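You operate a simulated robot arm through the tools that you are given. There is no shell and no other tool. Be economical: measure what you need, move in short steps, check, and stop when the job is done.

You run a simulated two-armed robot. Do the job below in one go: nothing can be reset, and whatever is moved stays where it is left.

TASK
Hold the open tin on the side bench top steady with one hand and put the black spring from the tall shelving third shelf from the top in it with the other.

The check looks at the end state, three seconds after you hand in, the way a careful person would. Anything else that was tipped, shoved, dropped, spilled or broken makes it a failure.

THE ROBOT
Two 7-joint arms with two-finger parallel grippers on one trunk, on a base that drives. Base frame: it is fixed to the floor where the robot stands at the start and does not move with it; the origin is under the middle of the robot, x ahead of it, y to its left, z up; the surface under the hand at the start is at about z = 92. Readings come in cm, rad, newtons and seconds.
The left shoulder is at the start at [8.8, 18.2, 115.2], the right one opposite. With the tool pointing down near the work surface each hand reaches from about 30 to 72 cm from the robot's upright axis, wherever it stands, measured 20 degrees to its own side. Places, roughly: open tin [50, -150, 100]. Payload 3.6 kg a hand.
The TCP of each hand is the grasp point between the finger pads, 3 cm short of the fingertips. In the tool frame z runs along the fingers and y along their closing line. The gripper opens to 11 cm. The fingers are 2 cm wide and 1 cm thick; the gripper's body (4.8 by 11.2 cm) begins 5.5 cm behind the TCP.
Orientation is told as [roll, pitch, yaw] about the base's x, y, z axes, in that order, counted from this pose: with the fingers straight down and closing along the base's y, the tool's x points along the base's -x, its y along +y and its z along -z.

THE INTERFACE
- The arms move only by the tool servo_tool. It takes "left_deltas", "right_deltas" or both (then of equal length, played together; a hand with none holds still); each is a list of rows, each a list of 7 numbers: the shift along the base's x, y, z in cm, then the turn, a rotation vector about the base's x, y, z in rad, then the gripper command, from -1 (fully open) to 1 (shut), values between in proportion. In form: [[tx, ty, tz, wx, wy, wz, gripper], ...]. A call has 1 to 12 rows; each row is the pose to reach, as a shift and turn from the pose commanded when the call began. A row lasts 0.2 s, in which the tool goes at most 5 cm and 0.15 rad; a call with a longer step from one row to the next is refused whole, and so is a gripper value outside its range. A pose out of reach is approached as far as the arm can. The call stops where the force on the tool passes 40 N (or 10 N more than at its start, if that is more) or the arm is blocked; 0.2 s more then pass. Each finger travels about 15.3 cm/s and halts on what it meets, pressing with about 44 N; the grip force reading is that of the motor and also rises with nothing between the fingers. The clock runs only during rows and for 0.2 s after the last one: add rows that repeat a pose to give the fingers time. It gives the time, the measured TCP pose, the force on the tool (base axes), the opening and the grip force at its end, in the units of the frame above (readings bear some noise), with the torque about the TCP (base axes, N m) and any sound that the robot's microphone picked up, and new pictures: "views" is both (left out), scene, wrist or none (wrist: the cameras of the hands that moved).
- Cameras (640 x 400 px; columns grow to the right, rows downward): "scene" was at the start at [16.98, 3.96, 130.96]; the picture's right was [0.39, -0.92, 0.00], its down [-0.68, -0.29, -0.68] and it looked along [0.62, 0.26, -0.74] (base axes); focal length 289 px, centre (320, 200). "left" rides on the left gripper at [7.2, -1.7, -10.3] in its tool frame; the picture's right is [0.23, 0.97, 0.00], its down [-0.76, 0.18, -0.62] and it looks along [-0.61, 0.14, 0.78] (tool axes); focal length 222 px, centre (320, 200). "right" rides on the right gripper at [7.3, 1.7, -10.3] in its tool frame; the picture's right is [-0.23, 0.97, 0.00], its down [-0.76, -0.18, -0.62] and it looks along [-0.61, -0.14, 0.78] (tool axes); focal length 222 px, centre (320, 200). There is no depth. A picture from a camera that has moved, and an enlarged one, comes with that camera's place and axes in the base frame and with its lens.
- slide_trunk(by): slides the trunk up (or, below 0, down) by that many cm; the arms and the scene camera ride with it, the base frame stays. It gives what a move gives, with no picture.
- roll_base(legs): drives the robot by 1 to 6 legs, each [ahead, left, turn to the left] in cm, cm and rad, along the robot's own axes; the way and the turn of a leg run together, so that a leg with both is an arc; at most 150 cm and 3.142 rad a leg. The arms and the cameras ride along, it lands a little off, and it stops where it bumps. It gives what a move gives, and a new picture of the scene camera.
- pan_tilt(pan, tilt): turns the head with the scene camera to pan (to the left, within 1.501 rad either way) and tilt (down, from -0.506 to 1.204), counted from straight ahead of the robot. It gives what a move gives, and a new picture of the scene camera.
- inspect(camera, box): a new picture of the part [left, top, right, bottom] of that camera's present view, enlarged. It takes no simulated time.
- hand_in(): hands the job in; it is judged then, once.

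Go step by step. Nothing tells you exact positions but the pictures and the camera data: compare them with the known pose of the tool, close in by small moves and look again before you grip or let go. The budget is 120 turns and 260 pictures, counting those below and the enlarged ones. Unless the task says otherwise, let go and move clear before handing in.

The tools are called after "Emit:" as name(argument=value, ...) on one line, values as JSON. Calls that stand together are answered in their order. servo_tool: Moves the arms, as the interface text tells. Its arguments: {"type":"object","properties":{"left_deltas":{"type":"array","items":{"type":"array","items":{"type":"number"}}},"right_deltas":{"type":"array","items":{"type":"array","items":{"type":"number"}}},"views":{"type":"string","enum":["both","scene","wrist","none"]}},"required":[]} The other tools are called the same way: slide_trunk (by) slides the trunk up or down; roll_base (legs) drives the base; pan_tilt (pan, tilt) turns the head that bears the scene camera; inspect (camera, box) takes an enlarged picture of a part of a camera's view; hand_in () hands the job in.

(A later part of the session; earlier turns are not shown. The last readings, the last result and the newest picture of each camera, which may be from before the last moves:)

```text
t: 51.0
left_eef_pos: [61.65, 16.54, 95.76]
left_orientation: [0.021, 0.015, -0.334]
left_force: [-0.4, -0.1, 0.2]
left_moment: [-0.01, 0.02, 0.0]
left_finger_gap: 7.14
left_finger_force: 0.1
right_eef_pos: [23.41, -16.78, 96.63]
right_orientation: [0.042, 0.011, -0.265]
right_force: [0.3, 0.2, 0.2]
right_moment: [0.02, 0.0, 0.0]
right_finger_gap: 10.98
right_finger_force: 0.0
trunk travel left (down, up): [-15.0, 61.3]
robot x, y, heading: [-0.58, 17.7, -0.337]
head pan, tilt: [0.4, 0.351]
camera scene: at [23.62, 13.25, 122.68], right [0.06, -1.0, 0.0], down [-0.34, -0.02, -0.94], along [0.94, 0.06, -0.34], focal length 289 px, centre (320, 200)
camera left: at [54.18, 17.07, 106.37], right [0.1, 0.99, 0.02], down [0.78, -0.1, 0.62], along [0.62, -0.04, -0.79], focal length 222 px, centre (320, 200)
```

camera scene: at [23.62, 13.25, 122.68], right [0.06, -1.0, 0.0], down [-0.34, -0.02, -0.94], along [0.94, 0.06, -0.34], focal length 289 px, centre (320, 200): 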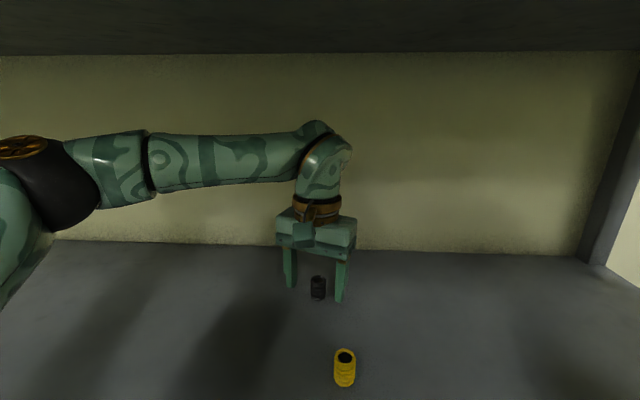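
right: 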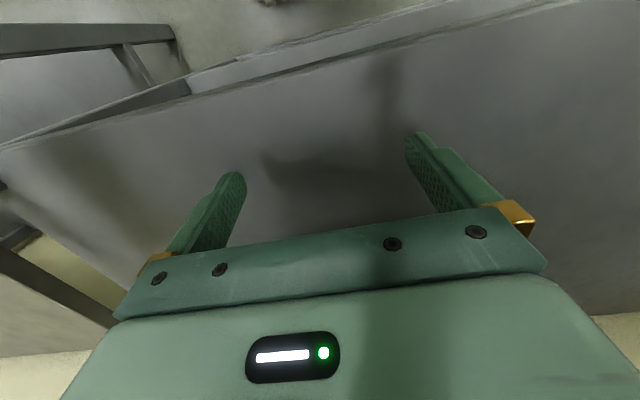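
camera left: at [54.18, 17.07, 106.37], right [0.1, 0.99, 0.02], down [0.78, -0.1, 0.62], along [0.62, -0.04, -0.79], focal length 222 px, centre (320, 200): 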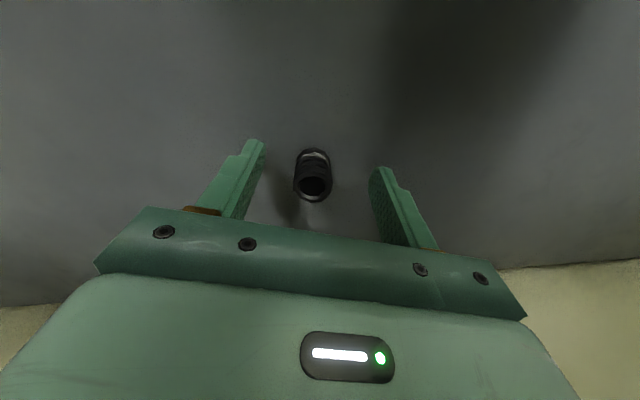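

The spring is centred along the finger plane within about 0.4 cm. Closing the grip.

Emit:
servo_tool(left_deltas=[[0, -0.3, 0, 0, 0, 0, 0.2], [0, -0.3, 0, 0, 0, 0, 1], [0, -0.3, 0, 0, 0, 0, 1], [0, -0.3, 0, 0, 0, 0, 1]], views="wrist")

```text
t: 52.0
left_eef_pos: [61.71, 16.26, 95.86]
left_orientation: [0.021, 0.015, -0.331]
left_force: [-0.8, -0.5, 2.1]
left_moment: [-0.07, -0.03, -0.01]
left_finger_gap: 2.17
left_finger_force: 44.0
right_eef_pos: [23.34, -16.69, 96.71]
right_orientation: [0.043, 0.01, -0.265]
right_force: [0.3, -0.6, 0.2]
right_moment: [-0.01, 0.02, 0.05]
right_finger_gap: 10.99
right_finger_force: 0.1
trunk travel left (down, up): [-15.0, 61.3]
robot x, y, heading: [-0.19, 17.91, -0.333]
head pan, tilt: [0.4, 0.351]
camera left: at [54.19, 16.73, 106.43], right [0.1, 0.99, 0.02], down [0.78, -0.1, 0.62], along [0.62, -0.05, -0.79], focal length 222 px, centre (320, 200)
```

left: 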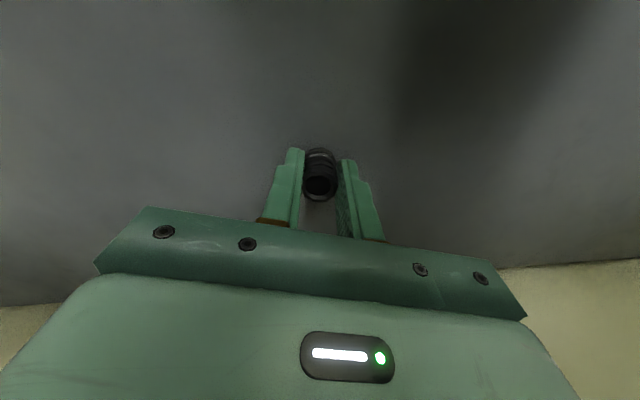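

Gripped at 2.17 cm. Lift 3.8 cm and check it holds.

Emit:
servo_tool(left_deltas=[[0, 0, 1.3, 0, 0, 0, 1], [0, 0, 2.6, 0, 0, 0, 1], [0, 0, 3.9, 0, 0, 0, 1], [0, 0, 3.9, 0, 0, 0, 1]], views="both")

```text
t: 53.0
left_eef_pos: [61.48, 16.59, 99.62]
left_orientation: [0.02, 0.012, -0.33]
left_force: [-0.5, 0.1, -0.1]
left_moment: [-0.01, 0.03, 0.02]
left_finger_gap: 2.28
left_finger_force: 44.0
left hand out of reach, approached as far as the arm can: row 3, 4
right_eef_pos: [23.37, -16.84, 96.61]
right_orientation: [0.044, 0.01, -0.264]
right_force: [-0.7, -0.4, 1.0]
right_moment: [-0.01, -0.04, 0.02]
right_finger_gap: 11.03
right_finger_force: 0.1
trunk travel left (down, up): [-15.0, 61.3]
robot x, y, heading: [-0.24, 18.25, -0.335]
head pan, tilt: [0.4, 0.351]
camera scene: at [23.65, 13.24, 122.67], right [0.06, -1.0, 0.0], down [-0.34, -0.02, -0.94], along [0.94, 0.06, -0.34], focal length 289 px, centre (320, 200)
camera left: at [53.99, 17.06, 110.08], right [0.1, 0.99, 0.02], down [0.78, -0.09, 0.62], along [0.62, -0.05, -0.79], focal length 222 px, centre (320, 200)
```

scene: 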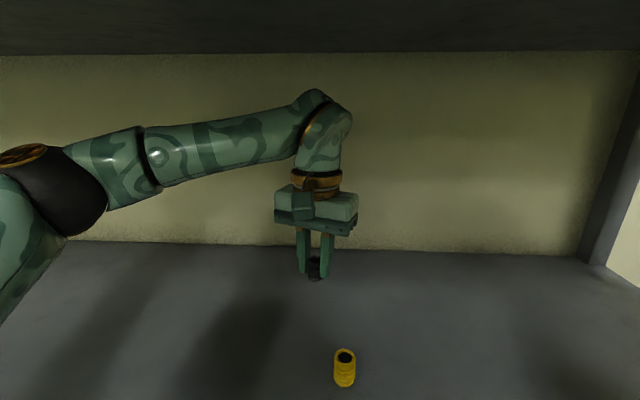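
left: 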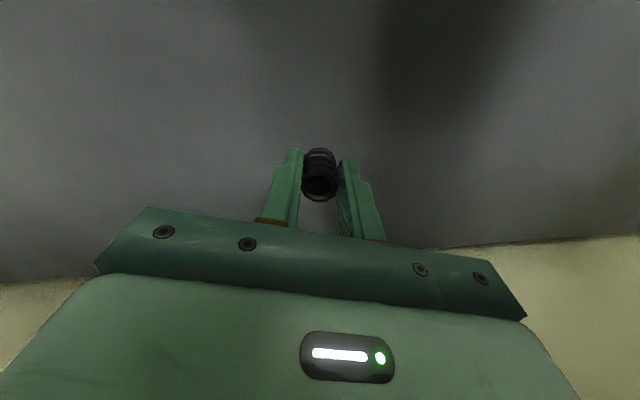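

Spring is held. Retracing the way out: left past the yellow spring, then straight back.

Emit:
roll_base(legs=[[-8.7, 3.3, 0], [-60, -21, 0]])

Emit:
pan_tilt(pan=-0.7, tilt=0.3)

```text
t: 57.2
left_eef_pos: [-9.19, 22.18, 99.62]
left_orientation: [0.018, 0.01, -0.344]
left_force: [-0.3, -0.3, 0.0]
left_moment: [0.02, 0.0, -0.03]
left_finger_gap: 2.25
left_finger_force: 43.6
right_eef_pos: [-47.55, -10.57, 96.67]
right_orientation: [0.044, 0.01, -0.276]
right_force: [-1.0, 0.2, -0.1]
right_moment: [-0.02, -0.03, 0.01]
right_finger_gap: 11.02
right_finger_force: 0.0
trunk travel left (down, up): [-15.0, 61.3]
robot x, y, heading: [-70.84, 24.04, -0.346]
head pan, tilt: [0.4, 0.351]
camera scene: at [-46.98, 19.39, 122.69], right [0.05, -1.0, 0.0], down [-0.34, -0.02, -0.94], along [0.94, 0.05, -0.34], focal length 289 px, centre (320, 200)
```

scene: 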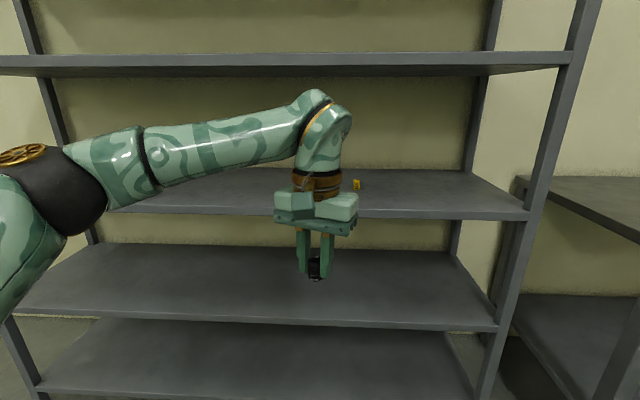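

```text
t: 58.6
left_eef_pos: [-9.09, 22.25, 99.62]
left_orientation: [0.02, 0.013, -0.344]
left_force: [-0.7, 0.8, 0.5]
left_moment: [0.01, -0.01, 0.0]
left_finger_gap: 2.28
left_finger_force: 44.3
right_eef_pos: [-47.62, -10.59, 96.6]
right_orientation: [0.043, 0.011, -0.276]
right_force: [-0.1, 0.0, 0.0]
right_moment: [0.0, 0.04, 0.01]
right_finger_gap: 11.01
right_finger_force: 0.1
trunk travel left (down, up): [-15.0, 61.3]
robot x, y, heading: [-70.94, 24.19, -0.344]
head pan, tilt: [-0.7, 0.3]
camera scene: at [-51.55, 10.82, 123.15], right [-0.87, -0.5, 0.0], down [-0.15, 0.26, -0.96], along [0.48, -0.83, -0.3], focal length 289 px, centre (320, 200)
```

scene: 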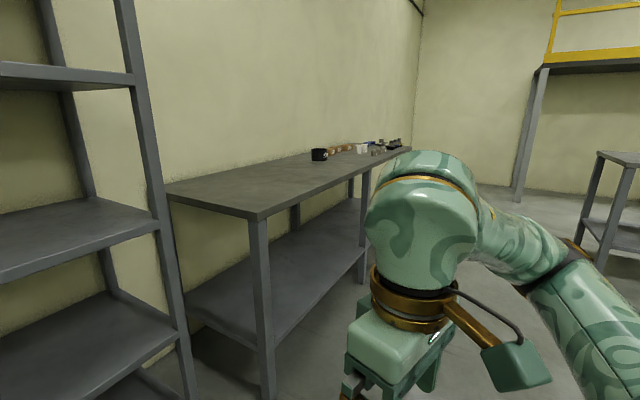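

Out clear. Now straighten, and drive right along the side bench about 150 cm to face the tin.

Emit:
roll_base(legs=[[0, 0, 0.344], [0, -90, 0]])

Emit:
inspect(camera="scene", box=[260, 90, 460, 215])

```text
t: 64.4
left_eef_pos: [-12.51, -46.97, 99.6]
left_orientation: [0.02, 0.013, -0.001]
left_force: [-0.2, -0.2, 0.7]
left_moment: [0.01, 0.0, 0.03]
left_finger_gap: 2.25
left_finger_force: 43.9
right_eef_pos: [-37.71, -90.93, 96.74]
right_orientation: [0.044, 0.012, 0.067]
right_force: [0.1, -0.3, 0.1]
right_moment: [-0.02, 0.01, 0.0]
right_finger_gap: 11.01
right_finger_force: 0.1
trunk travel left (down, up): [-15.0, 61.3]
robot x, y, heading: [-71.39, -65.79, -0.006]
head pan, tilt: [-0.7, 0.3]
camera scene: at [-48.76, -72.06, 123.14], right [-0.65, -0.76, 0.0], down [-0.23, 0.19, -0.95], along [0.73, -0.62, -0.3], focal length 289 px, centre (320, 200)
```

scene: 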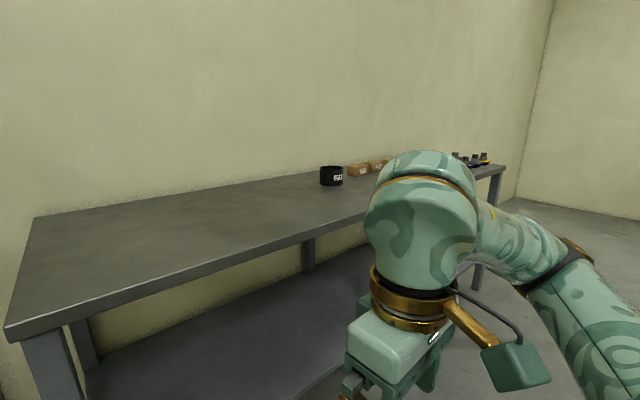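

```text
3.20 times, centred on (360, 152) of scene
camera zoom: at [-48.76, -72.06, 123.14], right [-0.65, -0.76, 0.0], down [-0.23, 0.19, -0.95], along [0.73, -0.62, -0.3], focal length 926 px, centre (192, 352)
```

zoom: 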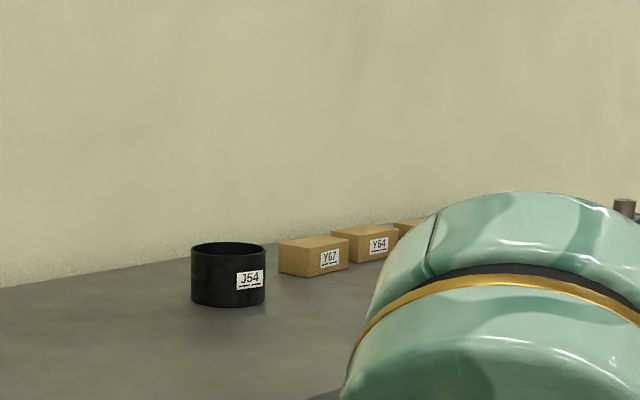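

The tin is the black open can labelled J54 near x≈45, y≈-155, roughly 10 cm wide. Driving on to face it.

Emit:
roll_base(legs=[[0, -85, 0]])

Emit:
pan_tilt(pan=0.0, tilt=0.3)

Emit:
inspect(camera="scene", box=[220, 60, 420, 185])

```text
t: 68.9
left_eef_pos: [-13.02, -132.91, 99.65]
left_orientation: [0.02, 0.012, -0.008]
left_force: [0.0, -0.2, 0.1]
left_moment: [0.02, 0.0, 0.02]
left_finger_gap: 2.28
left_finger_force: 43.9
right_eef_pos: [-38.44, -176.58, 96.62]
right_orientation: [0.042, 0.01, 0.062]
right_force: [-0.2, 0.1, -1.0]
right_moment: [0.01, 0.01, 0.01]
right_finger_gap: 10.99
right_finger_force: 0.0
trunk travel left (down, up): [-15.0, 61.3]
robot x, y, heading: [-71.66, -151.5, -0.007]
head pan, tilt: [-0.7, 0.3]
camera scene: at [-49.35, -157.74, 123.14], right [-0.65, -0.76, 0.0], down [-0.23, 0.19, -0.95], along [0.72, -0.62, -0.3], focal length 289 px, centre (320, 200)
```

scene: 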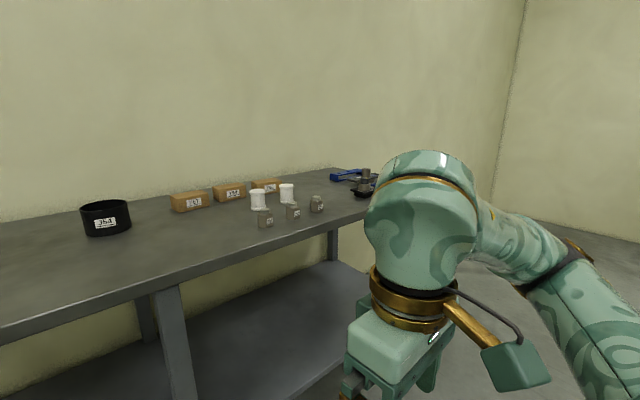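

```text
t: 70.0
left_eef_pos: [-13.14, -132.84, 99.6]
left_orientation: [0.018, 0.011, -0.007]
left_force: [0.4, 0.4, -0.3]
left_moment: [-0.03, -0.01, 0.02]
left_finger_gap: 2.27
left_finger_force: 43.9
right_eef_pos: [-38.45, -176.6, 96.69]
right_orientation: [0.044, 0.01, 0.062]
right_force: [-0.1, -0.3, -0.1]
right_moment: [-0.01, 0.01, -0.01]
right_finger_gap: 11.01
right_finger_force: 0.1
trunk travel left (down, up): [-15.0, 61.3]
robot x, y, heading: [-71.74, -151.58, -0.006]
head pan, tilt: [0.0, 0.3]
camera scene: at [-47.09, -151.72, 123.15], right [-0.01, -1.0, 0.0], down [-0.3, 0.0, -0.96], along [0.95, -0.01, -0.3], focal length 289 px, centre (320, 200)
```

scene: 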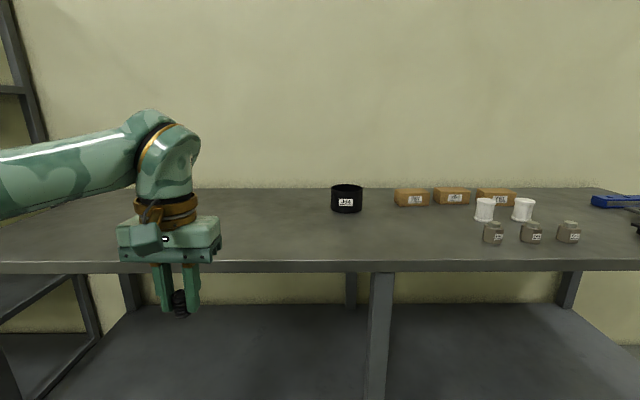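

```text
3.20 times, centred on (320, 122) of scene
camera zoom: at [-47.09, -151.72, 123.15], right [-0.01, -1.0, 0.0], down [-0.3, 0.0, -0.96], along [0.95, -0.01, -0.3], focal length 926 px, centre (320, 448)
```

zoom: 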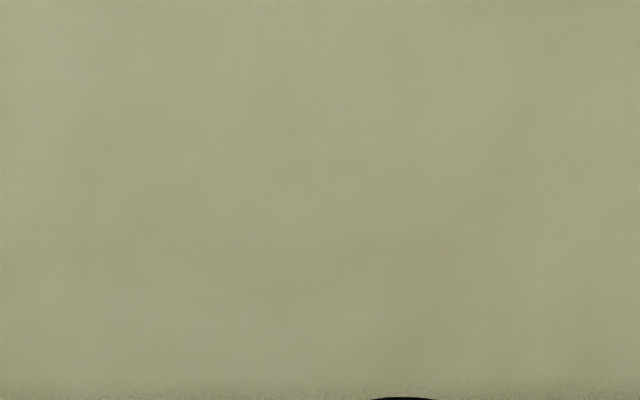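

The black tin J54 triangulates to about (49.5, -162) on a bench at z≈89, ~10.8 cm wide: too wide to clamp across, so the right hand will pinch its right wall while the left lowers the spring. Raising the trunk and closing in.

Emit:
slide_trunk(by=12)

Emit:
roll_base(legs=[[0, -10, 0], [45, 0, 0]])

Emit:
pan_tilt(pan=0.0, tilt=0.5)

Emit:
inspect(camera="scene", box=[260, 100, 420, 200])

```text
t: 71.5
left_eef_pos: [-17.56, -132.77, 117.79]
left_orientation: [0.017, -0.123, -0.006]
left_force: [0.1, 0.0, -0.9]
left_moment: [-0.01, 0.02, -0.01]
left_finger_gap: 2.28
left_finger_force: 43.6
right_eef_pos: [-38.35, -176.6, 108.48]
right_orientation: [0.043, 0.012, 0.061]
right_force: [1.1, -0.4, 0.0]
right_moment: [-0.02, 0.05, 0.01]
right_finger_gap: 11.0
right_finger_force: 0.2
trunk travel left (down, up): [-27.0, 49.3]
robot x, y, heading: [-72.01, -151.6, -0.007]
head pan, tilt: [0.0, 0.3]
```

```text
t: 75.0
left_eef_pos: [27.31, -142.69, 117.77]
left_orientation: [0.016, -0.124, 0.002]
left_force: [0.9, 1.1, -0.2]
left_moment: [-0.01, 0.02, 0.0]
left_finger_gap: 2.26
left_finger_force: 44.1
right_eef_pos: [6.8, -186.63, 108.64]
right_orientation: [0.044, 0.011, 0.068]
right_force: [0.1, -0.3, -0.1]
right_moment: [0.01, 0.0, 0.01]
right_finger_gap: 11.03
right_finger_force: 0.0
trunk travel left (down, up): [-27.0, 49.3]
robot x, y, heading: [-26.66, -161.65, 0.0]
head pan, tilt: [0.0, 0.3]
camera scene: at [-8.23, -161.81, 135.65], right [0.0, -1.0, 0.0], down [-0.3, 0.0, -0.95], along [0.95, 0.0, -0.3], focal length 289 px, centre (320, 200)
```

scene: 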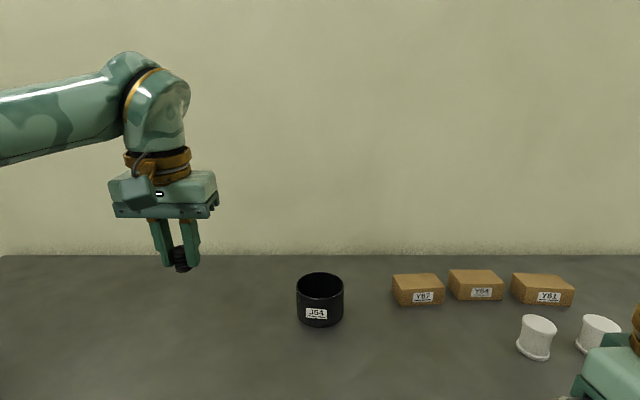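

```text
t: 75.7
left_eef_pos: [27.38, -142.64, 117.95]
left_orientation: [0.017, -0.124, 0.002]
left_force: [-1.0, -0.2, -0.4]
left_moment: [0.0, -0.03, -0.01]
left_finger_gap: 2.27
left_finger_force: 43.8
right_eef_pos: [6.86, -186.64, 108.71]
right_orientation: [0.042, 0.01, 0.068]
right_force: [-0.4, 0.6, 0.4]
right_moment: [-0.01, 0.02, 0.04]
right_finger_gap: 11.01
right_finger_force: 0.1
trunk travel left (down, up): [-27.0, 49.3]
robot x, y, heading: [-26.25, -161.71, -0.0]
head pan, tilt: [0.0, 0.499]
camera scene: at [-8.56, -161.81, 133.83], right [0.0, -1.0, 0.0], down [-0.48, 0.0, -0.88], along [0.88, 0.0, -0.48], focal length 289 px, centre (320, 200)
```

scene: 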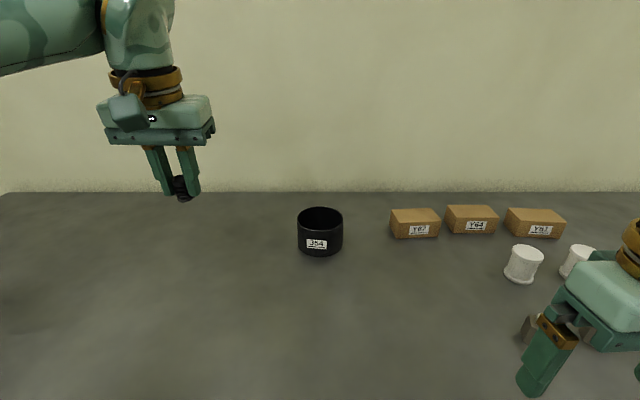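

```text
4.00 times, centred on (340, 150) of scene
camera zoom: at [-8.56, -161.81, 133.83], right [0.0, -1.0, 0.0], down [-0.48, 0.0, -0.88], along [0.88, 0.0, -0.48], focal length 1157 px, centre (240, 400)
```

zoom: 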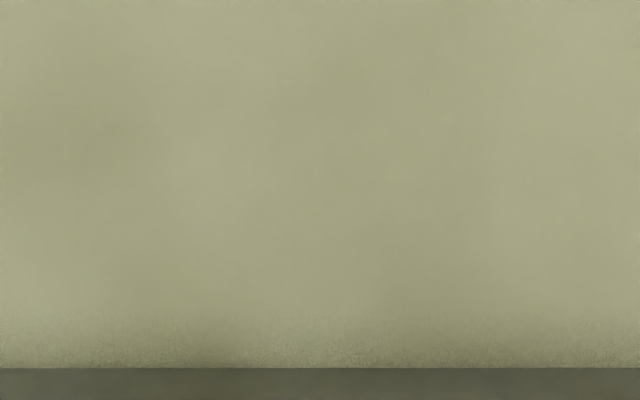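

The tin is straight ahead at y≈-162. Taking an enlarged look to measure it.

Emit:
inspect(camera="scene", box=[270, 190, 370, 265])

```text
5.33 times, centred on (320, 228) of scene
camera zoom: at [-8.56, -161.81, 133.83], right [0.0, -1.0, 0.0], down [-0.48, 0.0, -0.88], along [0.88, 0.0, -0.48], focal length 1543 px, centre (320, 53)
```

zoom: 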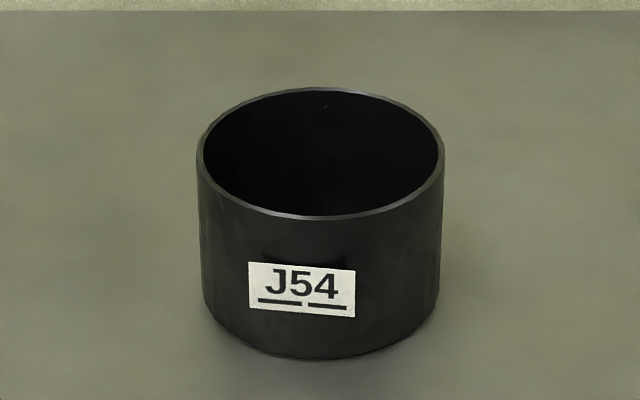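

Tin: centre about (50.8, -162), rim z≈97, diameter ≈11. I drive forward to put it ~50 cm ahead, then turn the left hand 90° so its body stays narrow beside the right hand.

Emit:
roll_base(legs=[[25.5, 0, 0]])

Emit:
servo_tool(left_deltas=[[0, 0.5, 0, 0, 0.05, -0.13, 1], [0, 1, 0, 0, 0.1, -0.26, 1], [0, 1.5, 0, 0, 0.12, -0.39, 1], [0, 2, 0, 0, 0.12, -0.52, 1], [0, 2, 0, 0, 0.12, -0.65, 1], [0, 2, 0, 0, 0.12, -0.78, 1], [0, 2, 0, 0, 0.12, -0.91, 1], [0, 2, 0, 0, 0.12, -1.04, 1], [0, 2, 0, 0, 0.12, -1.17, 1], [0, 2, 0, 0, 0.12, -1.3, 1], [0, 2, 0, 0, 0.12, -1.43, 1], [0, 2, 0, 0, 0.12, -1.53, 1]], views="scene")

```text
t: 77.2
left_eef_pos: [42.9, -142.46, 117.75]
left_orientation: [0.017, -0.122, 0.004]
left_force: [-0.7, 0.2, 0.1]
left_moment: [0.03, -0.02, 0.03]
left_finger_gap: 2.27
left_finger_force: 43.7
right_eef_pos: [22.51, -186.48, 108.7]
right_orientation: [0.044, 0.01, 0.067]
right_force: [-0.8, -1.3, 0.2]
right_moment: [-0.03, -0.01, -0.01]
right_finger_gap: 11.01
right_finger_force: 0.1
trunk travel left (down, up): [-27.0, 49.3]
robot x, y, heading: [-11.03, -161.73, -0.0]
head pan, tilt: [0.0, 0.499]
stopped in leg 1: the robot was blocked; the commanded pose is now the measured one
camera scene: at [6.99, -161.67, 133.86], right [0.0, -1.0, 0.0], down [-0.48, 0.0, -0.88], along [0.88, 0.0, -0.48], focal length 289 px, centre (320, 200)
```

scene: 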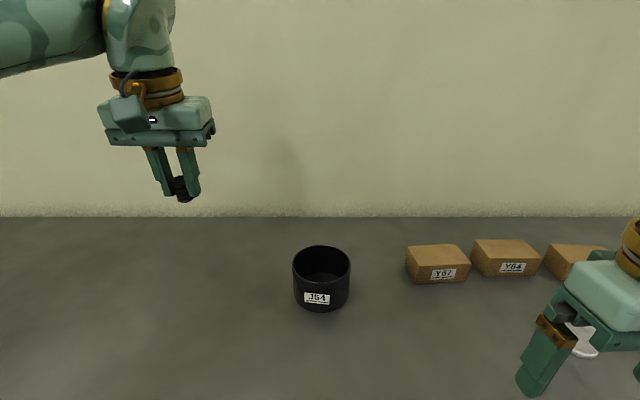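

```text
t: 79.9
left_eef_pos: [24.13, -143.19, 93.37]
left_orientation: [0.141, -0.091, -1.391]
left_force: [-0.2, 23.2, 39.0]
left_moment: [0.85, 0.67, -0.44]
left_finger_gap: 2.32
left_finger_force: 44.4
left hand out of reach, approached as far as the arm can: row 1, 2, 3, 4, 5, 6, 7, 8, 9, 10, 11, 12
right_eef_pos: [22.57, -186.55, 108.63]
right_orientation: [0.044, 0.012, 0.068]
right_force: [0.3, -0.4, 0.1]
right_moment: [0.03, 0.03, -0.01]
right_finger_gap: 10.99
right_finger_force: 0.0
trunk travel left (down, up): [-27.0, 49.3]
robot x, y, heading: [-11.04, -161.34, 0.0]
head pan, tilt: [0.0, 0.499]
stopped in row 12 (left hand): the force on the tool passed its limit at 206 N (the readings are from after the stop); the commanded pose is now the measured one
camera scene: at [7.01, -161.74, 133.9], right [0.0, -1.0, 0.0], down [-0.48, 0.0, -0.88], along [0.88, 0.0, -0.48], focal length 289 px, centre (320, 200)
```

scene: 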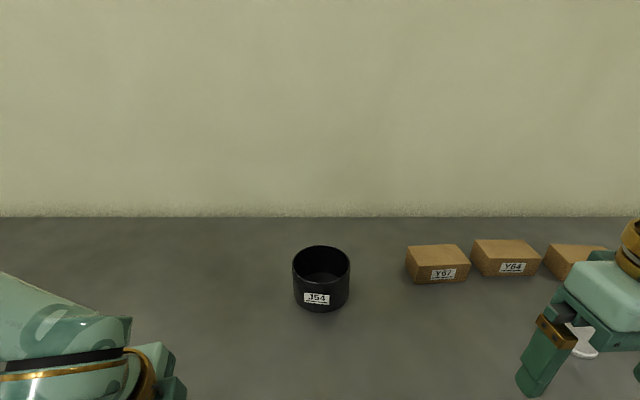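

The base is stopped by the bench (robot x=-11), and the left arm fell out of its reachable pose and touched the bench. I'll lift it gently and check the spring.

Emit:
servo_tool(left_deltas=[[0, 0, 2, 0, 0, 0, 1], [0, 0, 4, 0, 0, 0, 1], [0, 0, 8, 0, 0, 0, 1], [0, 0, 12, 0, 0, 0, 1]], views="both")

```text
t: 80.9
left_eef_pos: [23.92, -143.63, 94.02]
left_orientation: [0.143, -0.1, -1.389]
left_force: [-0.3, 0.0, 0.1]
left_moment: [0.0, -0.01, 0.02]
left_finger_gap: 2.31
left_finger_force: 43.9
left hand out of reach, approached as far as the arm can: row 1, 2, 3, 4
right_eef_pos: [22.67, -186.53, 108.5]
right_orientation: [0.043, 0.014, 0.068]
right_force: [0.1, 0.0, -0.6]
right_moment: [-0.02, 0.02, -0.03]
right_finger_gap: 10.99
right_finger_force: 0.1
trunk travel left (down, up): [-27.0, 49.3]
robot x, y, heading: [-11.03, -161.94, -0.002]
head pan, tilt: [0.0, 0.499]
camera scene: at [7.22, -161.71, 133.82], right [0.0, -1.0, 0.0], down [-0.48, 0.0, -0.88], along [0.88, 0.0, -0.48], focal length 289 px, centre (320, 200)
camera left: at [19.35, -136.07, 103.35], right [0.91, 0.41, 0.12], down [0.21, -0.67, 0.71], along [0.37, -0.62, -0.69], focal length 222 px, centre (320, 200)
```

scene: 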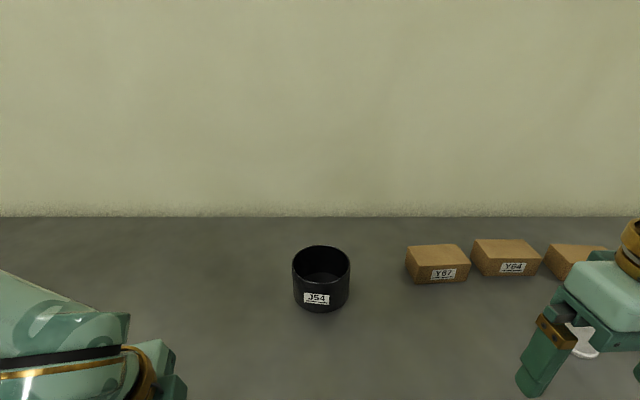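
left: 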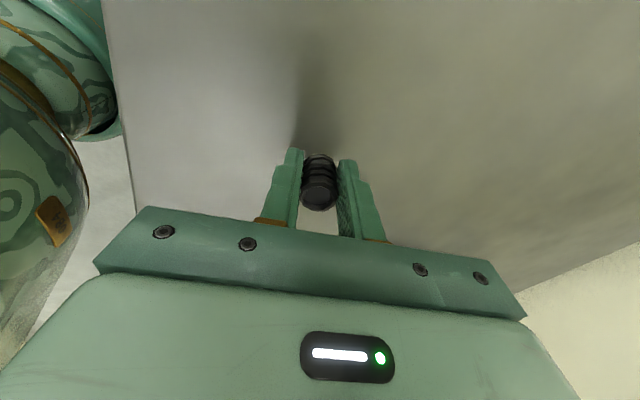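

The spring is still held, a bit canted. The arm is folded near a joint limit, so I'll unwind the yaw while moving forward and up.

Emit:
servo_tool(left_deltas=[[3, 0, 1, 0, 0, 0.14, 1], [6, 0, 3, 0, 0, 0.28, 1], [9, 0, 5, 0, 0, 0.42, 1], [12, 0, 7, 0, 0, 0.56, 1], [15, 0, 9, 0, 0, 0.7, 1]], views="scene")

```text
t: 82.1
left_eef_pos: [37.96, -144.48, 101.21]
left_orientation: [0.138, -0.097, -0.687]
left_force: [1.6, -0.6, -0.2]
left_moment: [0.02, 0.06, -0.02]
left_finger_gap: 2.3
left_finger_force: 43.7
left hand out of reach, approached as far as the arm can: row 1, 2, 3, 4, 5
right_eef_pos: [22.97, -186.71, 108.24]
right_orientation: [0.047, 0.018, 0.068]
right_force: [1.7, -1.0, 0.8]
right_moment: [0.05, 0.02, -0.01]
right_finger_gap: 10.99
right_finger_force: 0.2
trunk travel left (down, up): [-27.0, 49.3]
robot x, y, heading: [-10.92, -161.58, -0.003]
head pan, tilt: [0.0, 0.499]
camera scene: at [7.65, -161.97, 133.71], right [0.0, -1.0, 0.0], down [-0.48, 0.0, -0.88], along [0.88, 0.0, -0.48], focal length 289 px, centre (320, 200)
```

scene: 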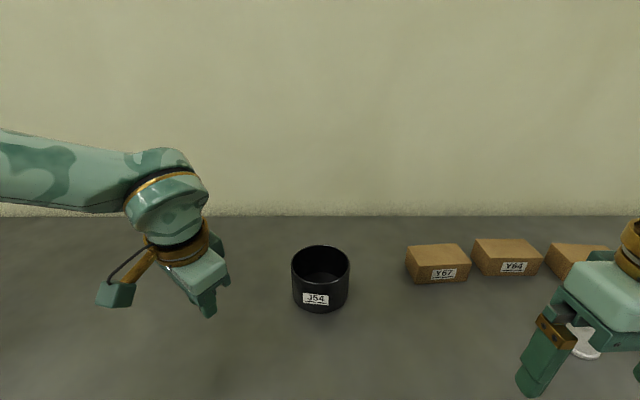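

The left hand is back in a normal pose at (38, -144, 101). I'll measure the tin again from this nearer view.

Emit:
inspect(camera="scene", box=[270, 230, 370, 320])

Emit:
pan_tilt(pan=0.0, tilt=0.75)

```text
4.44 times, centred on (320, 275) of scene
camera zoom: at [7.65, -161.97, 133.71], right [0.0, -1.0, 0.0], down [-0.48, 0.0, -0.88], along [0.88, 0.0, -0.48], focal length 1286 px, centre (320, -133)
```

zoom: 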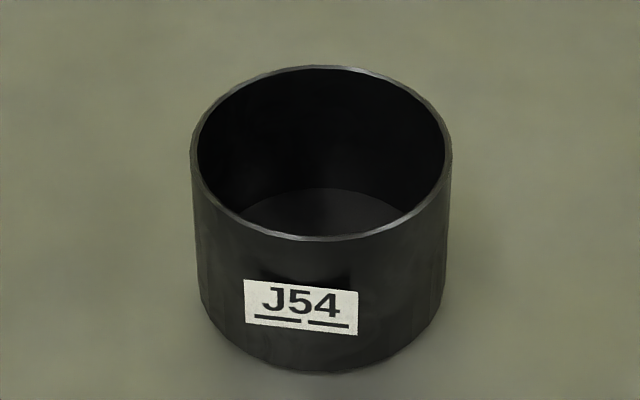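

```text
t: 82.8
left_eef_pos: [37.64, -144.24, 101.28]
left_orientation: [0.14, -0.101, -0.691]
left_force: [0.4, -0.7, -1.0]
left_moment: [0.02, 0.02, 0.01]
left_finger_gap: 2.31
left_finger_force: 43.9
right_eef_pos: [22.67, -186.62, 108.51]
right_orientation: [0.043, 0.014, 0.068]
right_force: [-0.2, 0.2, 0.6]
right_moment: [0.02, 0.01, 0.02]
right_finger_gap: 10.97
right_finger_force: 0.0
trunk travel left (down, up): [-27.0, 49.3]
robot x, y, heading: [-11.27, -161.44, -0.002]
head pan, tilt: [0.0, 0.75]
camera scene: at [6.45, -161.73, 131.63], right [0.0, -1.0, 0.0], down [-0.68, 0.0, -0.73], along [0.73, 0.0, -0.68], focal length 289 px, centre (320, 200)
```

scene: 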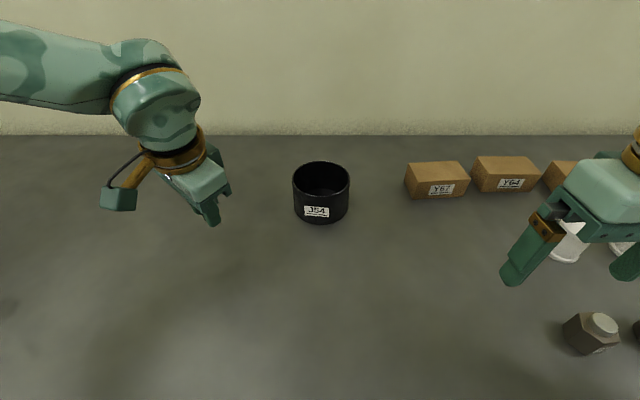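

Tin: centre ≈(50.0, -162.0), rim z≈97.1, wall ~0.35 cm. Plan: right hand leans back toward the robot (pads parallel to the wall) and pinches the right wall at y≈-167.3; left hand leans left and lowers the spring. Moving the right hand to hover.

Emit:
servo_tool(right_deltas=[[3, 2, 0, 0, -0.1, -0.02, -1], [6, 4, 0, -0.02, -0.2, -0.04, -0.6], [9, 6.5, 0, -0.04, -0.3, -0.07, -0.2], [12, 9, 0, -0.04, -0.4, -0.07, 0.2], [15, 11.5, 0, -0.04, -0.5, -0.07, 0.27], [18, 14, 0, -0.04, -0.6, -0.07, 0.27], [21, 15.5, 0, -0.04, -0.61, -0.07, 0.27], [21, 15.5, 0, -0.04, -0.61, -0.07, 0.27]], views="both")

```text
t: 84.6
left_eef_pos: [37.64, -144.22, 101.24]
left_orientation: [0.142, -0.102, -0.692]
left_force: [1.5, 0.1, -0.5]
left_moment: [-0.01, 0.03, -0.02]
left_finger_gap: 2.31
left_finger_force: 44.1
right_eef_pos: [43.59, -170.93, 108.54]
right_orientation: [-0.022, -0.594, 0.016]
right_force: [0.6, -0.3, 0.7]
right_moment: [0.01, 0.01, 0.0]
right_finger_gap: 4.01
right_finger_force: 0.0
trunk travel left (down, up): [-27.0, 49.3]
robot x, y, heading: [-10.94, -161.46, 0.001]
head pan, tilt: [0.0, 0.75]
camera scene: at [6.37, -161.74, 131.64], right [0.0, -1.0, 0.0], down [-0.68, 0.0, -0.73], along [0.73, 0.0, -0.68], focal length 289 px, centre (320, 200)
camera right: at [31.88, -169.13, 113.07], right [0.19, 0.98, 0.11], down [0.28, -0.16, 0.95], along [0.94, -0.15, -0.3], focal length 222 px, centre (320, 200)
```

scene: 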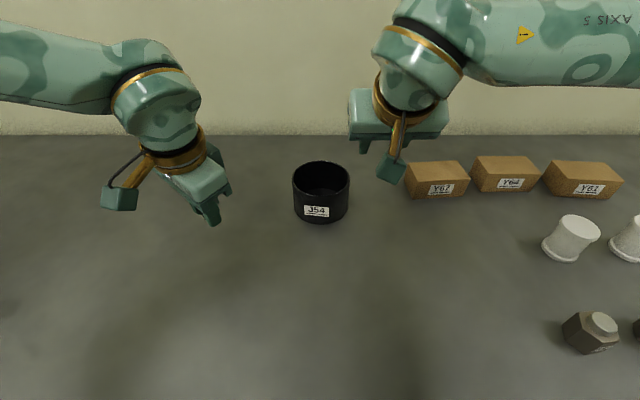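
right: 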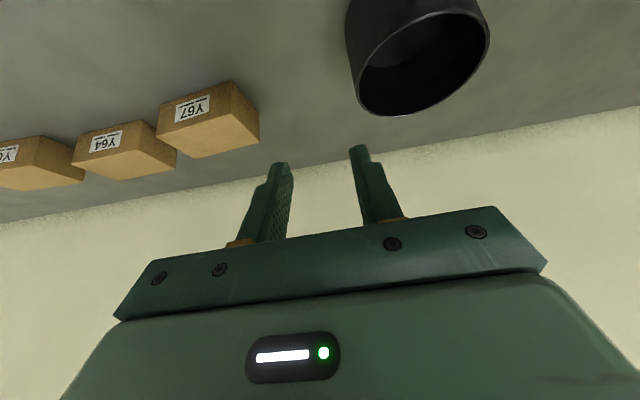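

The right camera confirms the right wall at y≈-167.1. Moving to just above the rim with fingers straddling it, then look.

Emit:
servo_tool(right_deltas=[[0.7, 1.3, -1.7, 0, 0, 0, 0.27], [1.4, 2.5, -3.4, 0, 0, 0, 0.27], [2.0, 3.8, -5, 0, 0, 0, 0.27], [2.0, 3.8, -5, 0, 0, 0, 0.27]], views="both")

```text
t: 85.6
left_eef_pos: [37.62, -144.31, 101.22]
left_orientation: [0.141, -0.1, -0.692]
left_force: [0.1, -0.7, 0.4]
left_moment: [-0.01, -0.01, 0.01]
left_finger_gap: 2.3
left_finger_force: 44.0
right_eef_pos: [45.7, -167.19, 103.55]
right_orientation: [-0.023, -0.595, 0.017]
right_force: [0.3, -0.8, 0.0]
right_moment: [-0.01, -0.01, 0.0]
right_finger_gap: 4.03
right_finger_force: 0.1
trunk travel left (down, up): [-27.0, 49.3]
robot x, y, heading: [-10.81, -161.31, -0.003]
head pan, tilt: [0.0, 0.75]
camera scene: at [6.39, -161.73, 131.63], right [0.0, -1.0, 0.0], down [-0.68, 0.0, -0.73], along [0.73, 0.0, -0.68], focal length 289 px, centre (320, 200)
camera right: at [33.84, -165.38, 108.02], right [0.19, 0.98, 0.11], down [0.28, -0.16, 0.95], along [0.94, -0.14, -0.3], focal length 222 px, centre (320, 200)
```

scene: 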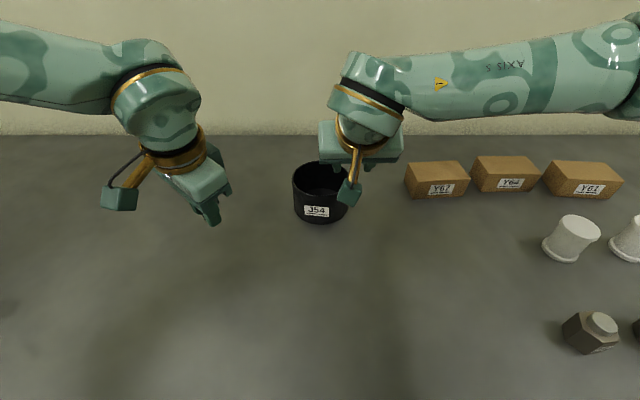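
right: 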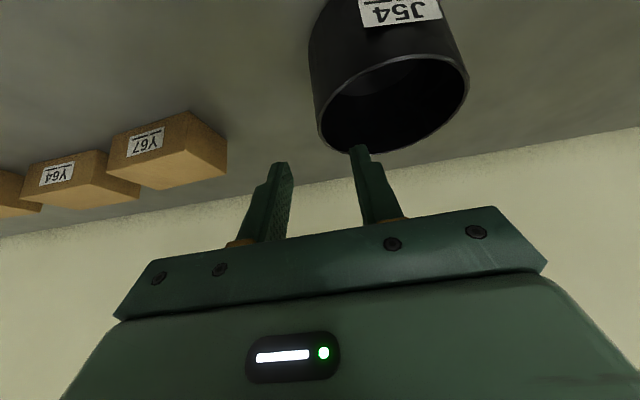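

Refined: wall mid-line at y≈-166.75. Descending along the finger axis with one finger inside, one outside.

Emit:
servo_tool(right_deltas=[[0.9, 0.2, -1.3, 0, 0, 0, 0.27], [1.8, 0.4, -2.6, 0, 0, 0, 0.27], [2.6, 0.4, -3.9, 0, 0, 0, 0.27], [3.3, 0.4, -5, 0, 0, 0, 0.27], [3.3, 0.4, -5, 0, 0, 0, 0.27]], views="both")

```text
t: 86.8
left_eef_pos: [37.55, -144.21, 101.28]
left_orientation: [0.14, -0.102, -0.69]
left_force: [0.1, 0.2, -0.5]
left_moment: [-0.03, -0.02, -0.01]
left_finger_gap: 2.29
left_finger_force: 43.9
right_eef_pos: [49.05, -166.74, 98.52]
right_orientation: [-0.024, -0.596, 0.017]
right_force: [-0.7, 0.0, 1.2]
right_moment: [0.01, -0.05, 0.02]
right_finger_gap: 4.03
right_finger_force: 0.0
trunk travel left (down, up): [-27.0, 49.3]
robot x, y, heading: [-11.06, -161.2, -0.005]
head pan, tilt: [0.0, 0.75]
camera scene: at [6.39, -161.7, 131.63], right [0.0, -1.0, 0.0], down [-0.68, 0.0, -0.73], along [0.73, 0.0, -0.68], focal length 289 px, centre (320, 200)
camera right: at [37.18, -164.98, 103.02], right [0.19, 0.98, 0.11], down [0.28, -0.16, 0.95], along [0.94, -0.15, -0.3], focal length 222 px, centre (320, 200)
```

scene: 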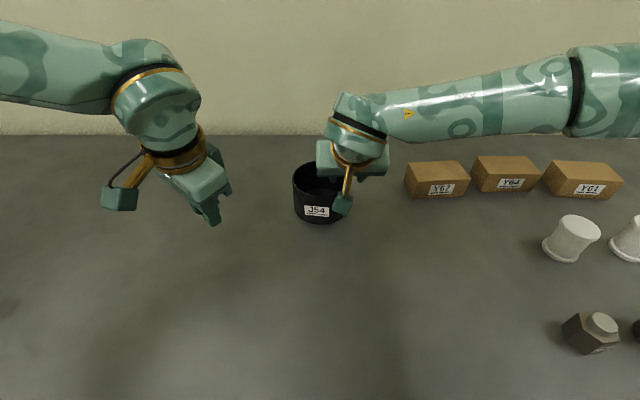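
right: 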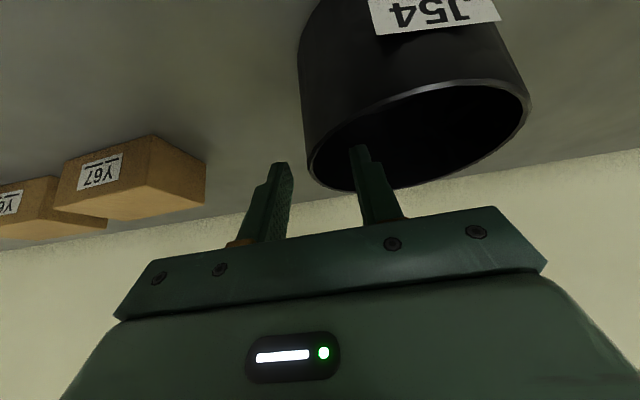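

The fingers straddle the wall; wall mid-line reads nearer y≈-167.05. Nudge, lower 1.2 cm, and half close.

Emit:
servo_tool(right_deltas=[[0.4, -0.3, -0.6, 0, 0, 0, 0.27], [0.8, -0.3, -1.2, 0, 0, 0, 0.27], [0.8, -0.3, -1.2, 0, 0, 0, 0.6], [0.8, -0.3, -1.2, 0, 0, 0, 0.7], [0.8, -0.3, -1.2, 0, 0, 0, 0.7]], views="wrist")

Emit:
inspect(camera="right", box=[220, 60, 460, 240])

```text
t: 88.0
left_eef_pos: [37.67, -144.25, 101.32]
left_orientation: [0.14, -0.102, -0.69]
left_force: [0.4, -0.8, -0.4]
left_moment: [0.0, -0.02, 0.01]
left_finger_gap: 2.31
left_finger_force: 44.0
right_eef_pos: [49.77, -167.34, 97.35]
right_orientation: [-0.025, -0.596, 0.015]
right_force: [-0.1, 0.0, 0.9]
right_moment: [0.01, 0.01, 0.03]
right_finger_gap: 1.65
right_finger_force: 0.2
trunk travel left (down, up): [-27.0, 49.3]
robot x, y, heading: [-10.88, -161.41, 0.002]
head pan, tilt: [0.0, 0.75]
camera right: at [37.98, -165.38, 101.84], right [0.19, 0.98, 0.11], down [0.28, -0.16, 0.95], along [0.94, -0.15, -0.3], focal length 222 px, centre (320, 200)
```

right: 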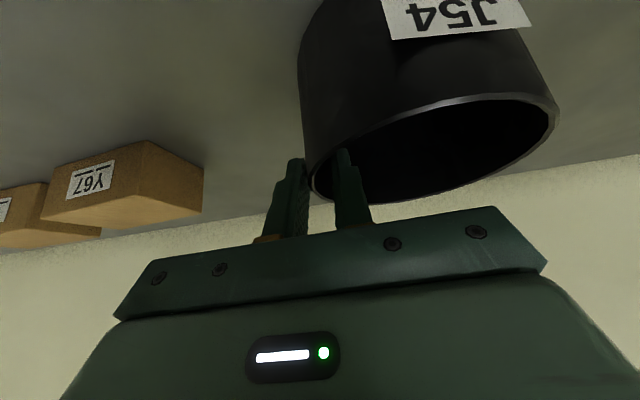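

```text
2.22 times, centred on (340, 150) of right
camera zoom: at [37.98, -165.38, 101.84], right [0.19, 0.98, 0.11], down [0.28, -0.16, 0.95], along [0.94, -0.15, -0.3], focal length 494 px, centre (276, 311)
```

zoom: 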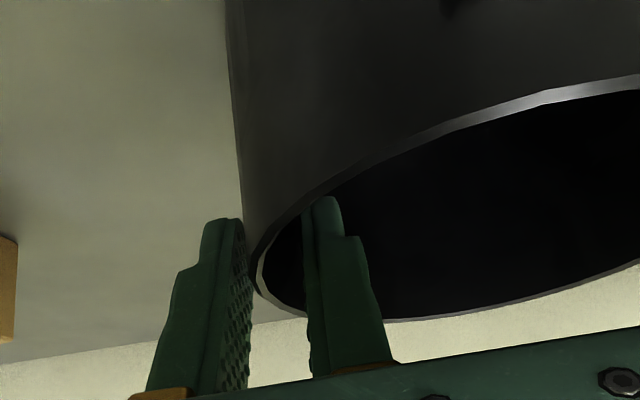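

The wall is about 0.4 cm closer to the outer finger. Shift -0.4 in y, then close.

Emit:
servo_tool(right_deltas=[[0, -0.4, 0, 0, 0, 0, 0.72], [0, -0.4, 0, 0, 0, 0, 0.8], [0, -0.4, 0, 0, 0, 0, 1], [0, -0.4, 0, 0, 0, 0, 1], [0, -0.4, 0, 0, 0, 0, 1]], views="both")

Emit:
inspect(camera="right", box=[220, 60, 460, 240])

```text
t: 89.2
left_eef_pos: [37.52, -144.14, 101.28]
left_orientation: [0.139, -0.102, -0.689]
left_force: [-1.2, -0.1, 0.0]
left_moment: [0.0, -0.01, 0.0]
left_finger_gap: 2.31
left_finger_force: 43.4
right_eef_pos: [49.76, -167.74, 97.22]
right_orientation: [-0.023, -0.596, 0.016]
right_force: [0.6, -0.8, 1.8]
right_moment: [0.16, 0.13, -0.06]
right_finger_gap: 0.65
right_finger_force: 44.0
trunk travel left (down, up): [-27.0, 49.3]
robot x, y, heading: [-10.84, -161.44, -0.001]
head pan, tilt: [0.0, 0.75]
camera scene: at [6.4, -161.7, 131.63], right [0.0, -1.0, 0.0], down [-0.68, 0.0, -0.73], along [0.73, 0.0, -0.68], focal length 289 px, centre (320, 200)
camera right: at [37.99, -165.79, 101.86], right [0.19, 0.98, 0.11], down [0.28, -0.16, 0.95], along [0.94, -0.15, -0.3], focal length 222 px, centre (320, 200)
```

scene: 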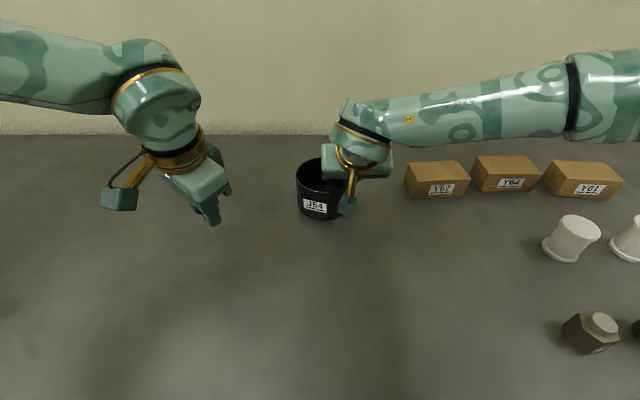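
right: 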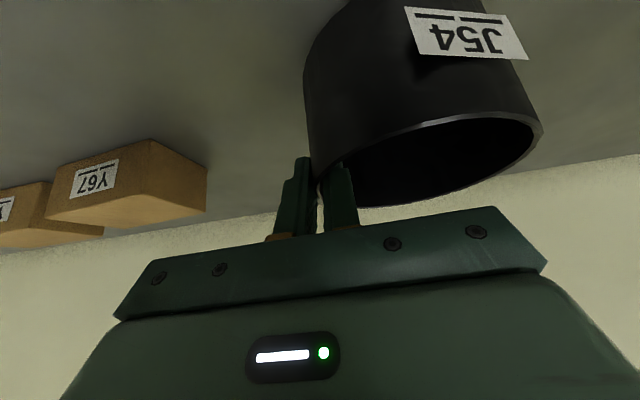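

```text
2.22 times, centred on (340, 150) of right
camera zoom: at [37.99, -165.79, 101.86], right [0.19, 0.98, 0.11], down [0.28, -0.16, 0.95], along [0.94, -0.15, -0.3], focal length 494 px, centre (276, 311)
```

zoom: 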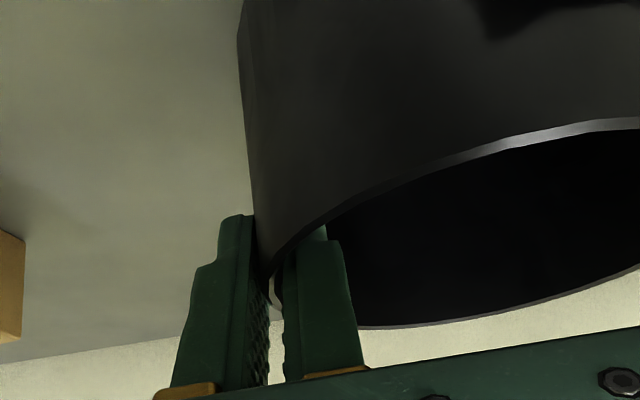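

The tin's right wall is pinched firmly (gap 0.65 cm at 44 N). Now reorient the left hand (leaning left) at a hover to the left of the tin, in two halves.

Emit:
servo_tool(left_deltas=[[0.5, 0, 1.5, -0.1, 0.05, 0.085, 1], [1, 0, 3, -0.2, 0.1, 0.17, 1], [2, 0, 5, -0.3, 0.15, 0.255, 1], [3, 0, 7, -0.4, 0.2, 0.34, 1]], views="scene")

```text
t: 90.2
left_eef_pos: [38.98, -140.45, 108.68]
left_orientation: [-0.314, -0.146, -0.207]
left_force: [0.3, 0.5, -1.0]
left_moment: [-0.01, 0.04, -0.03]
left_finger_gap: 2.31
left_finger_force: 44.3
left hand out of reach, approached as far as the arm can: row 1, 2, 3, 4
right_eef_pos: [49.77, -167.36, 97.48]
right_orientation: [-0.024, -0.596, 0.018]
right_force: [-0.7, 1.4, 3.2]
right_moment: [0.61, 0.25, 0.12]
right_finger_gap: 0.64
right_finger_force: 44.3
trunk travel left (down, up): [-27.0, 49.3]
robot x, y, heading: [-10.87, -161.55, -0.001]
head pan, tilt: [0.0, 0.75]
camera scene: at [6.4, -161.47, 131.64], right [0.0, -1.0, 0.0], down [-0.68, 0.0, -0.73], along [0.73, 0.0, -0.68], focal length 289 px, centre (320, 200)
```

scene: 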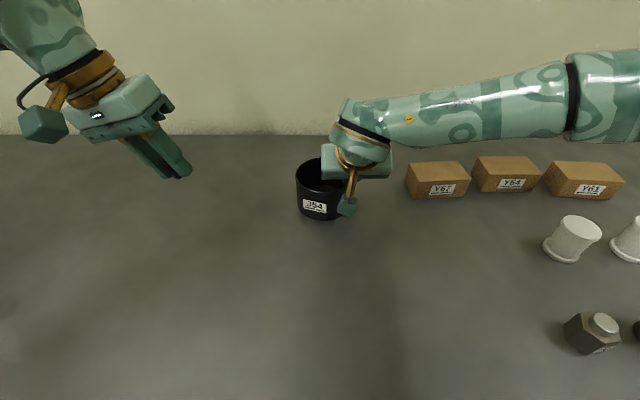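

Working; the arm is too folded here, so I continue the rotation while moving out toward the tin.

Emit:
servo_tool(left_deltas=[[2, -2.5, 0.5, -0.1, 0.05, 0.085, 1], [4, -5, 1, -0.2, 0.1, 0.17, 1], [6, -7.5, 1.5, -0.3, 0.15, 0.255, 1], [8, -9.5, 2, -0.3, 0.16, 0.27, 1]], views="both")

```text
t: 91.2
left_eef_pos: [47.14, -149.98, 110.53]
left_orientation: [-0.624, -0.003, 0.091]
left_force: [-0.4, 0.5, 0.4]
left_moment: [0.02, -0.02, -0.03]
left_finger_gap: 2.32
left_finger_force: 44.2
right_eef_pos: [49.81, -167.59, 97.34]
right_orientation: [-0.024, -0.594, 0.016]
right_force: [0.4, -2.0, 1.5]
right_moment: [0.13, 0.1, -0.04]
right_finger_gap: 0.65
right_finger_force: 44.0
trunk travel left (down, up): [-27.0, 49.3]
robot x, y, heading: [-10.52, -161.64, 0.001]
head pan, tilt: [0.0, 0.75]
camera scene: at [6.39, -161.71, 131.63], right [0.0, -1.0, 0.0], down [-0.68, 0.0, -0.73], along [0.73, 0.0, -0.68], focal length 289 px, centre (320, 200)
camera left: at [39.26, -145.95, 119.99], right [-0.3, 0.77, -0.57], down [0.71, 0.57, 0.4], along [0.64, -0.28, -0.72], focal length 222 px, centre (320, 200)
```

scene: 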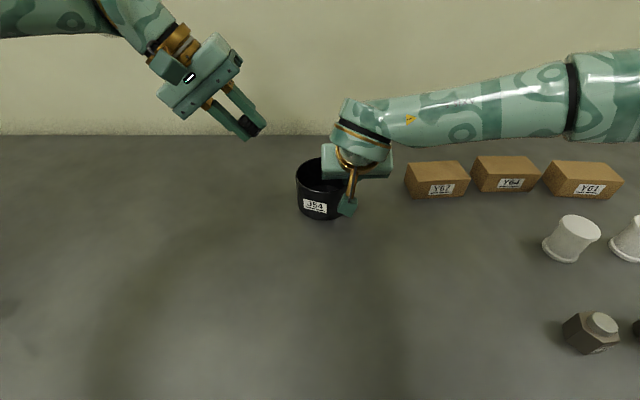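
left: 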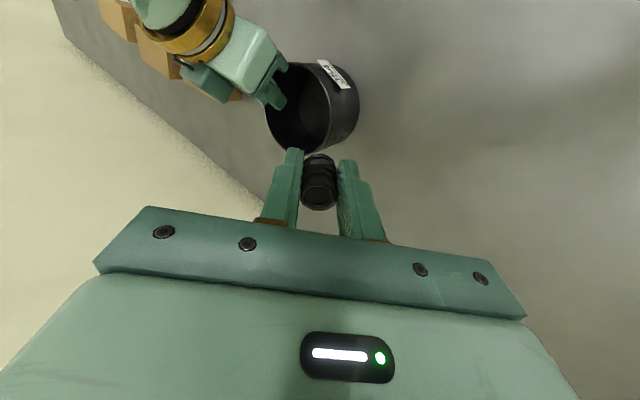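

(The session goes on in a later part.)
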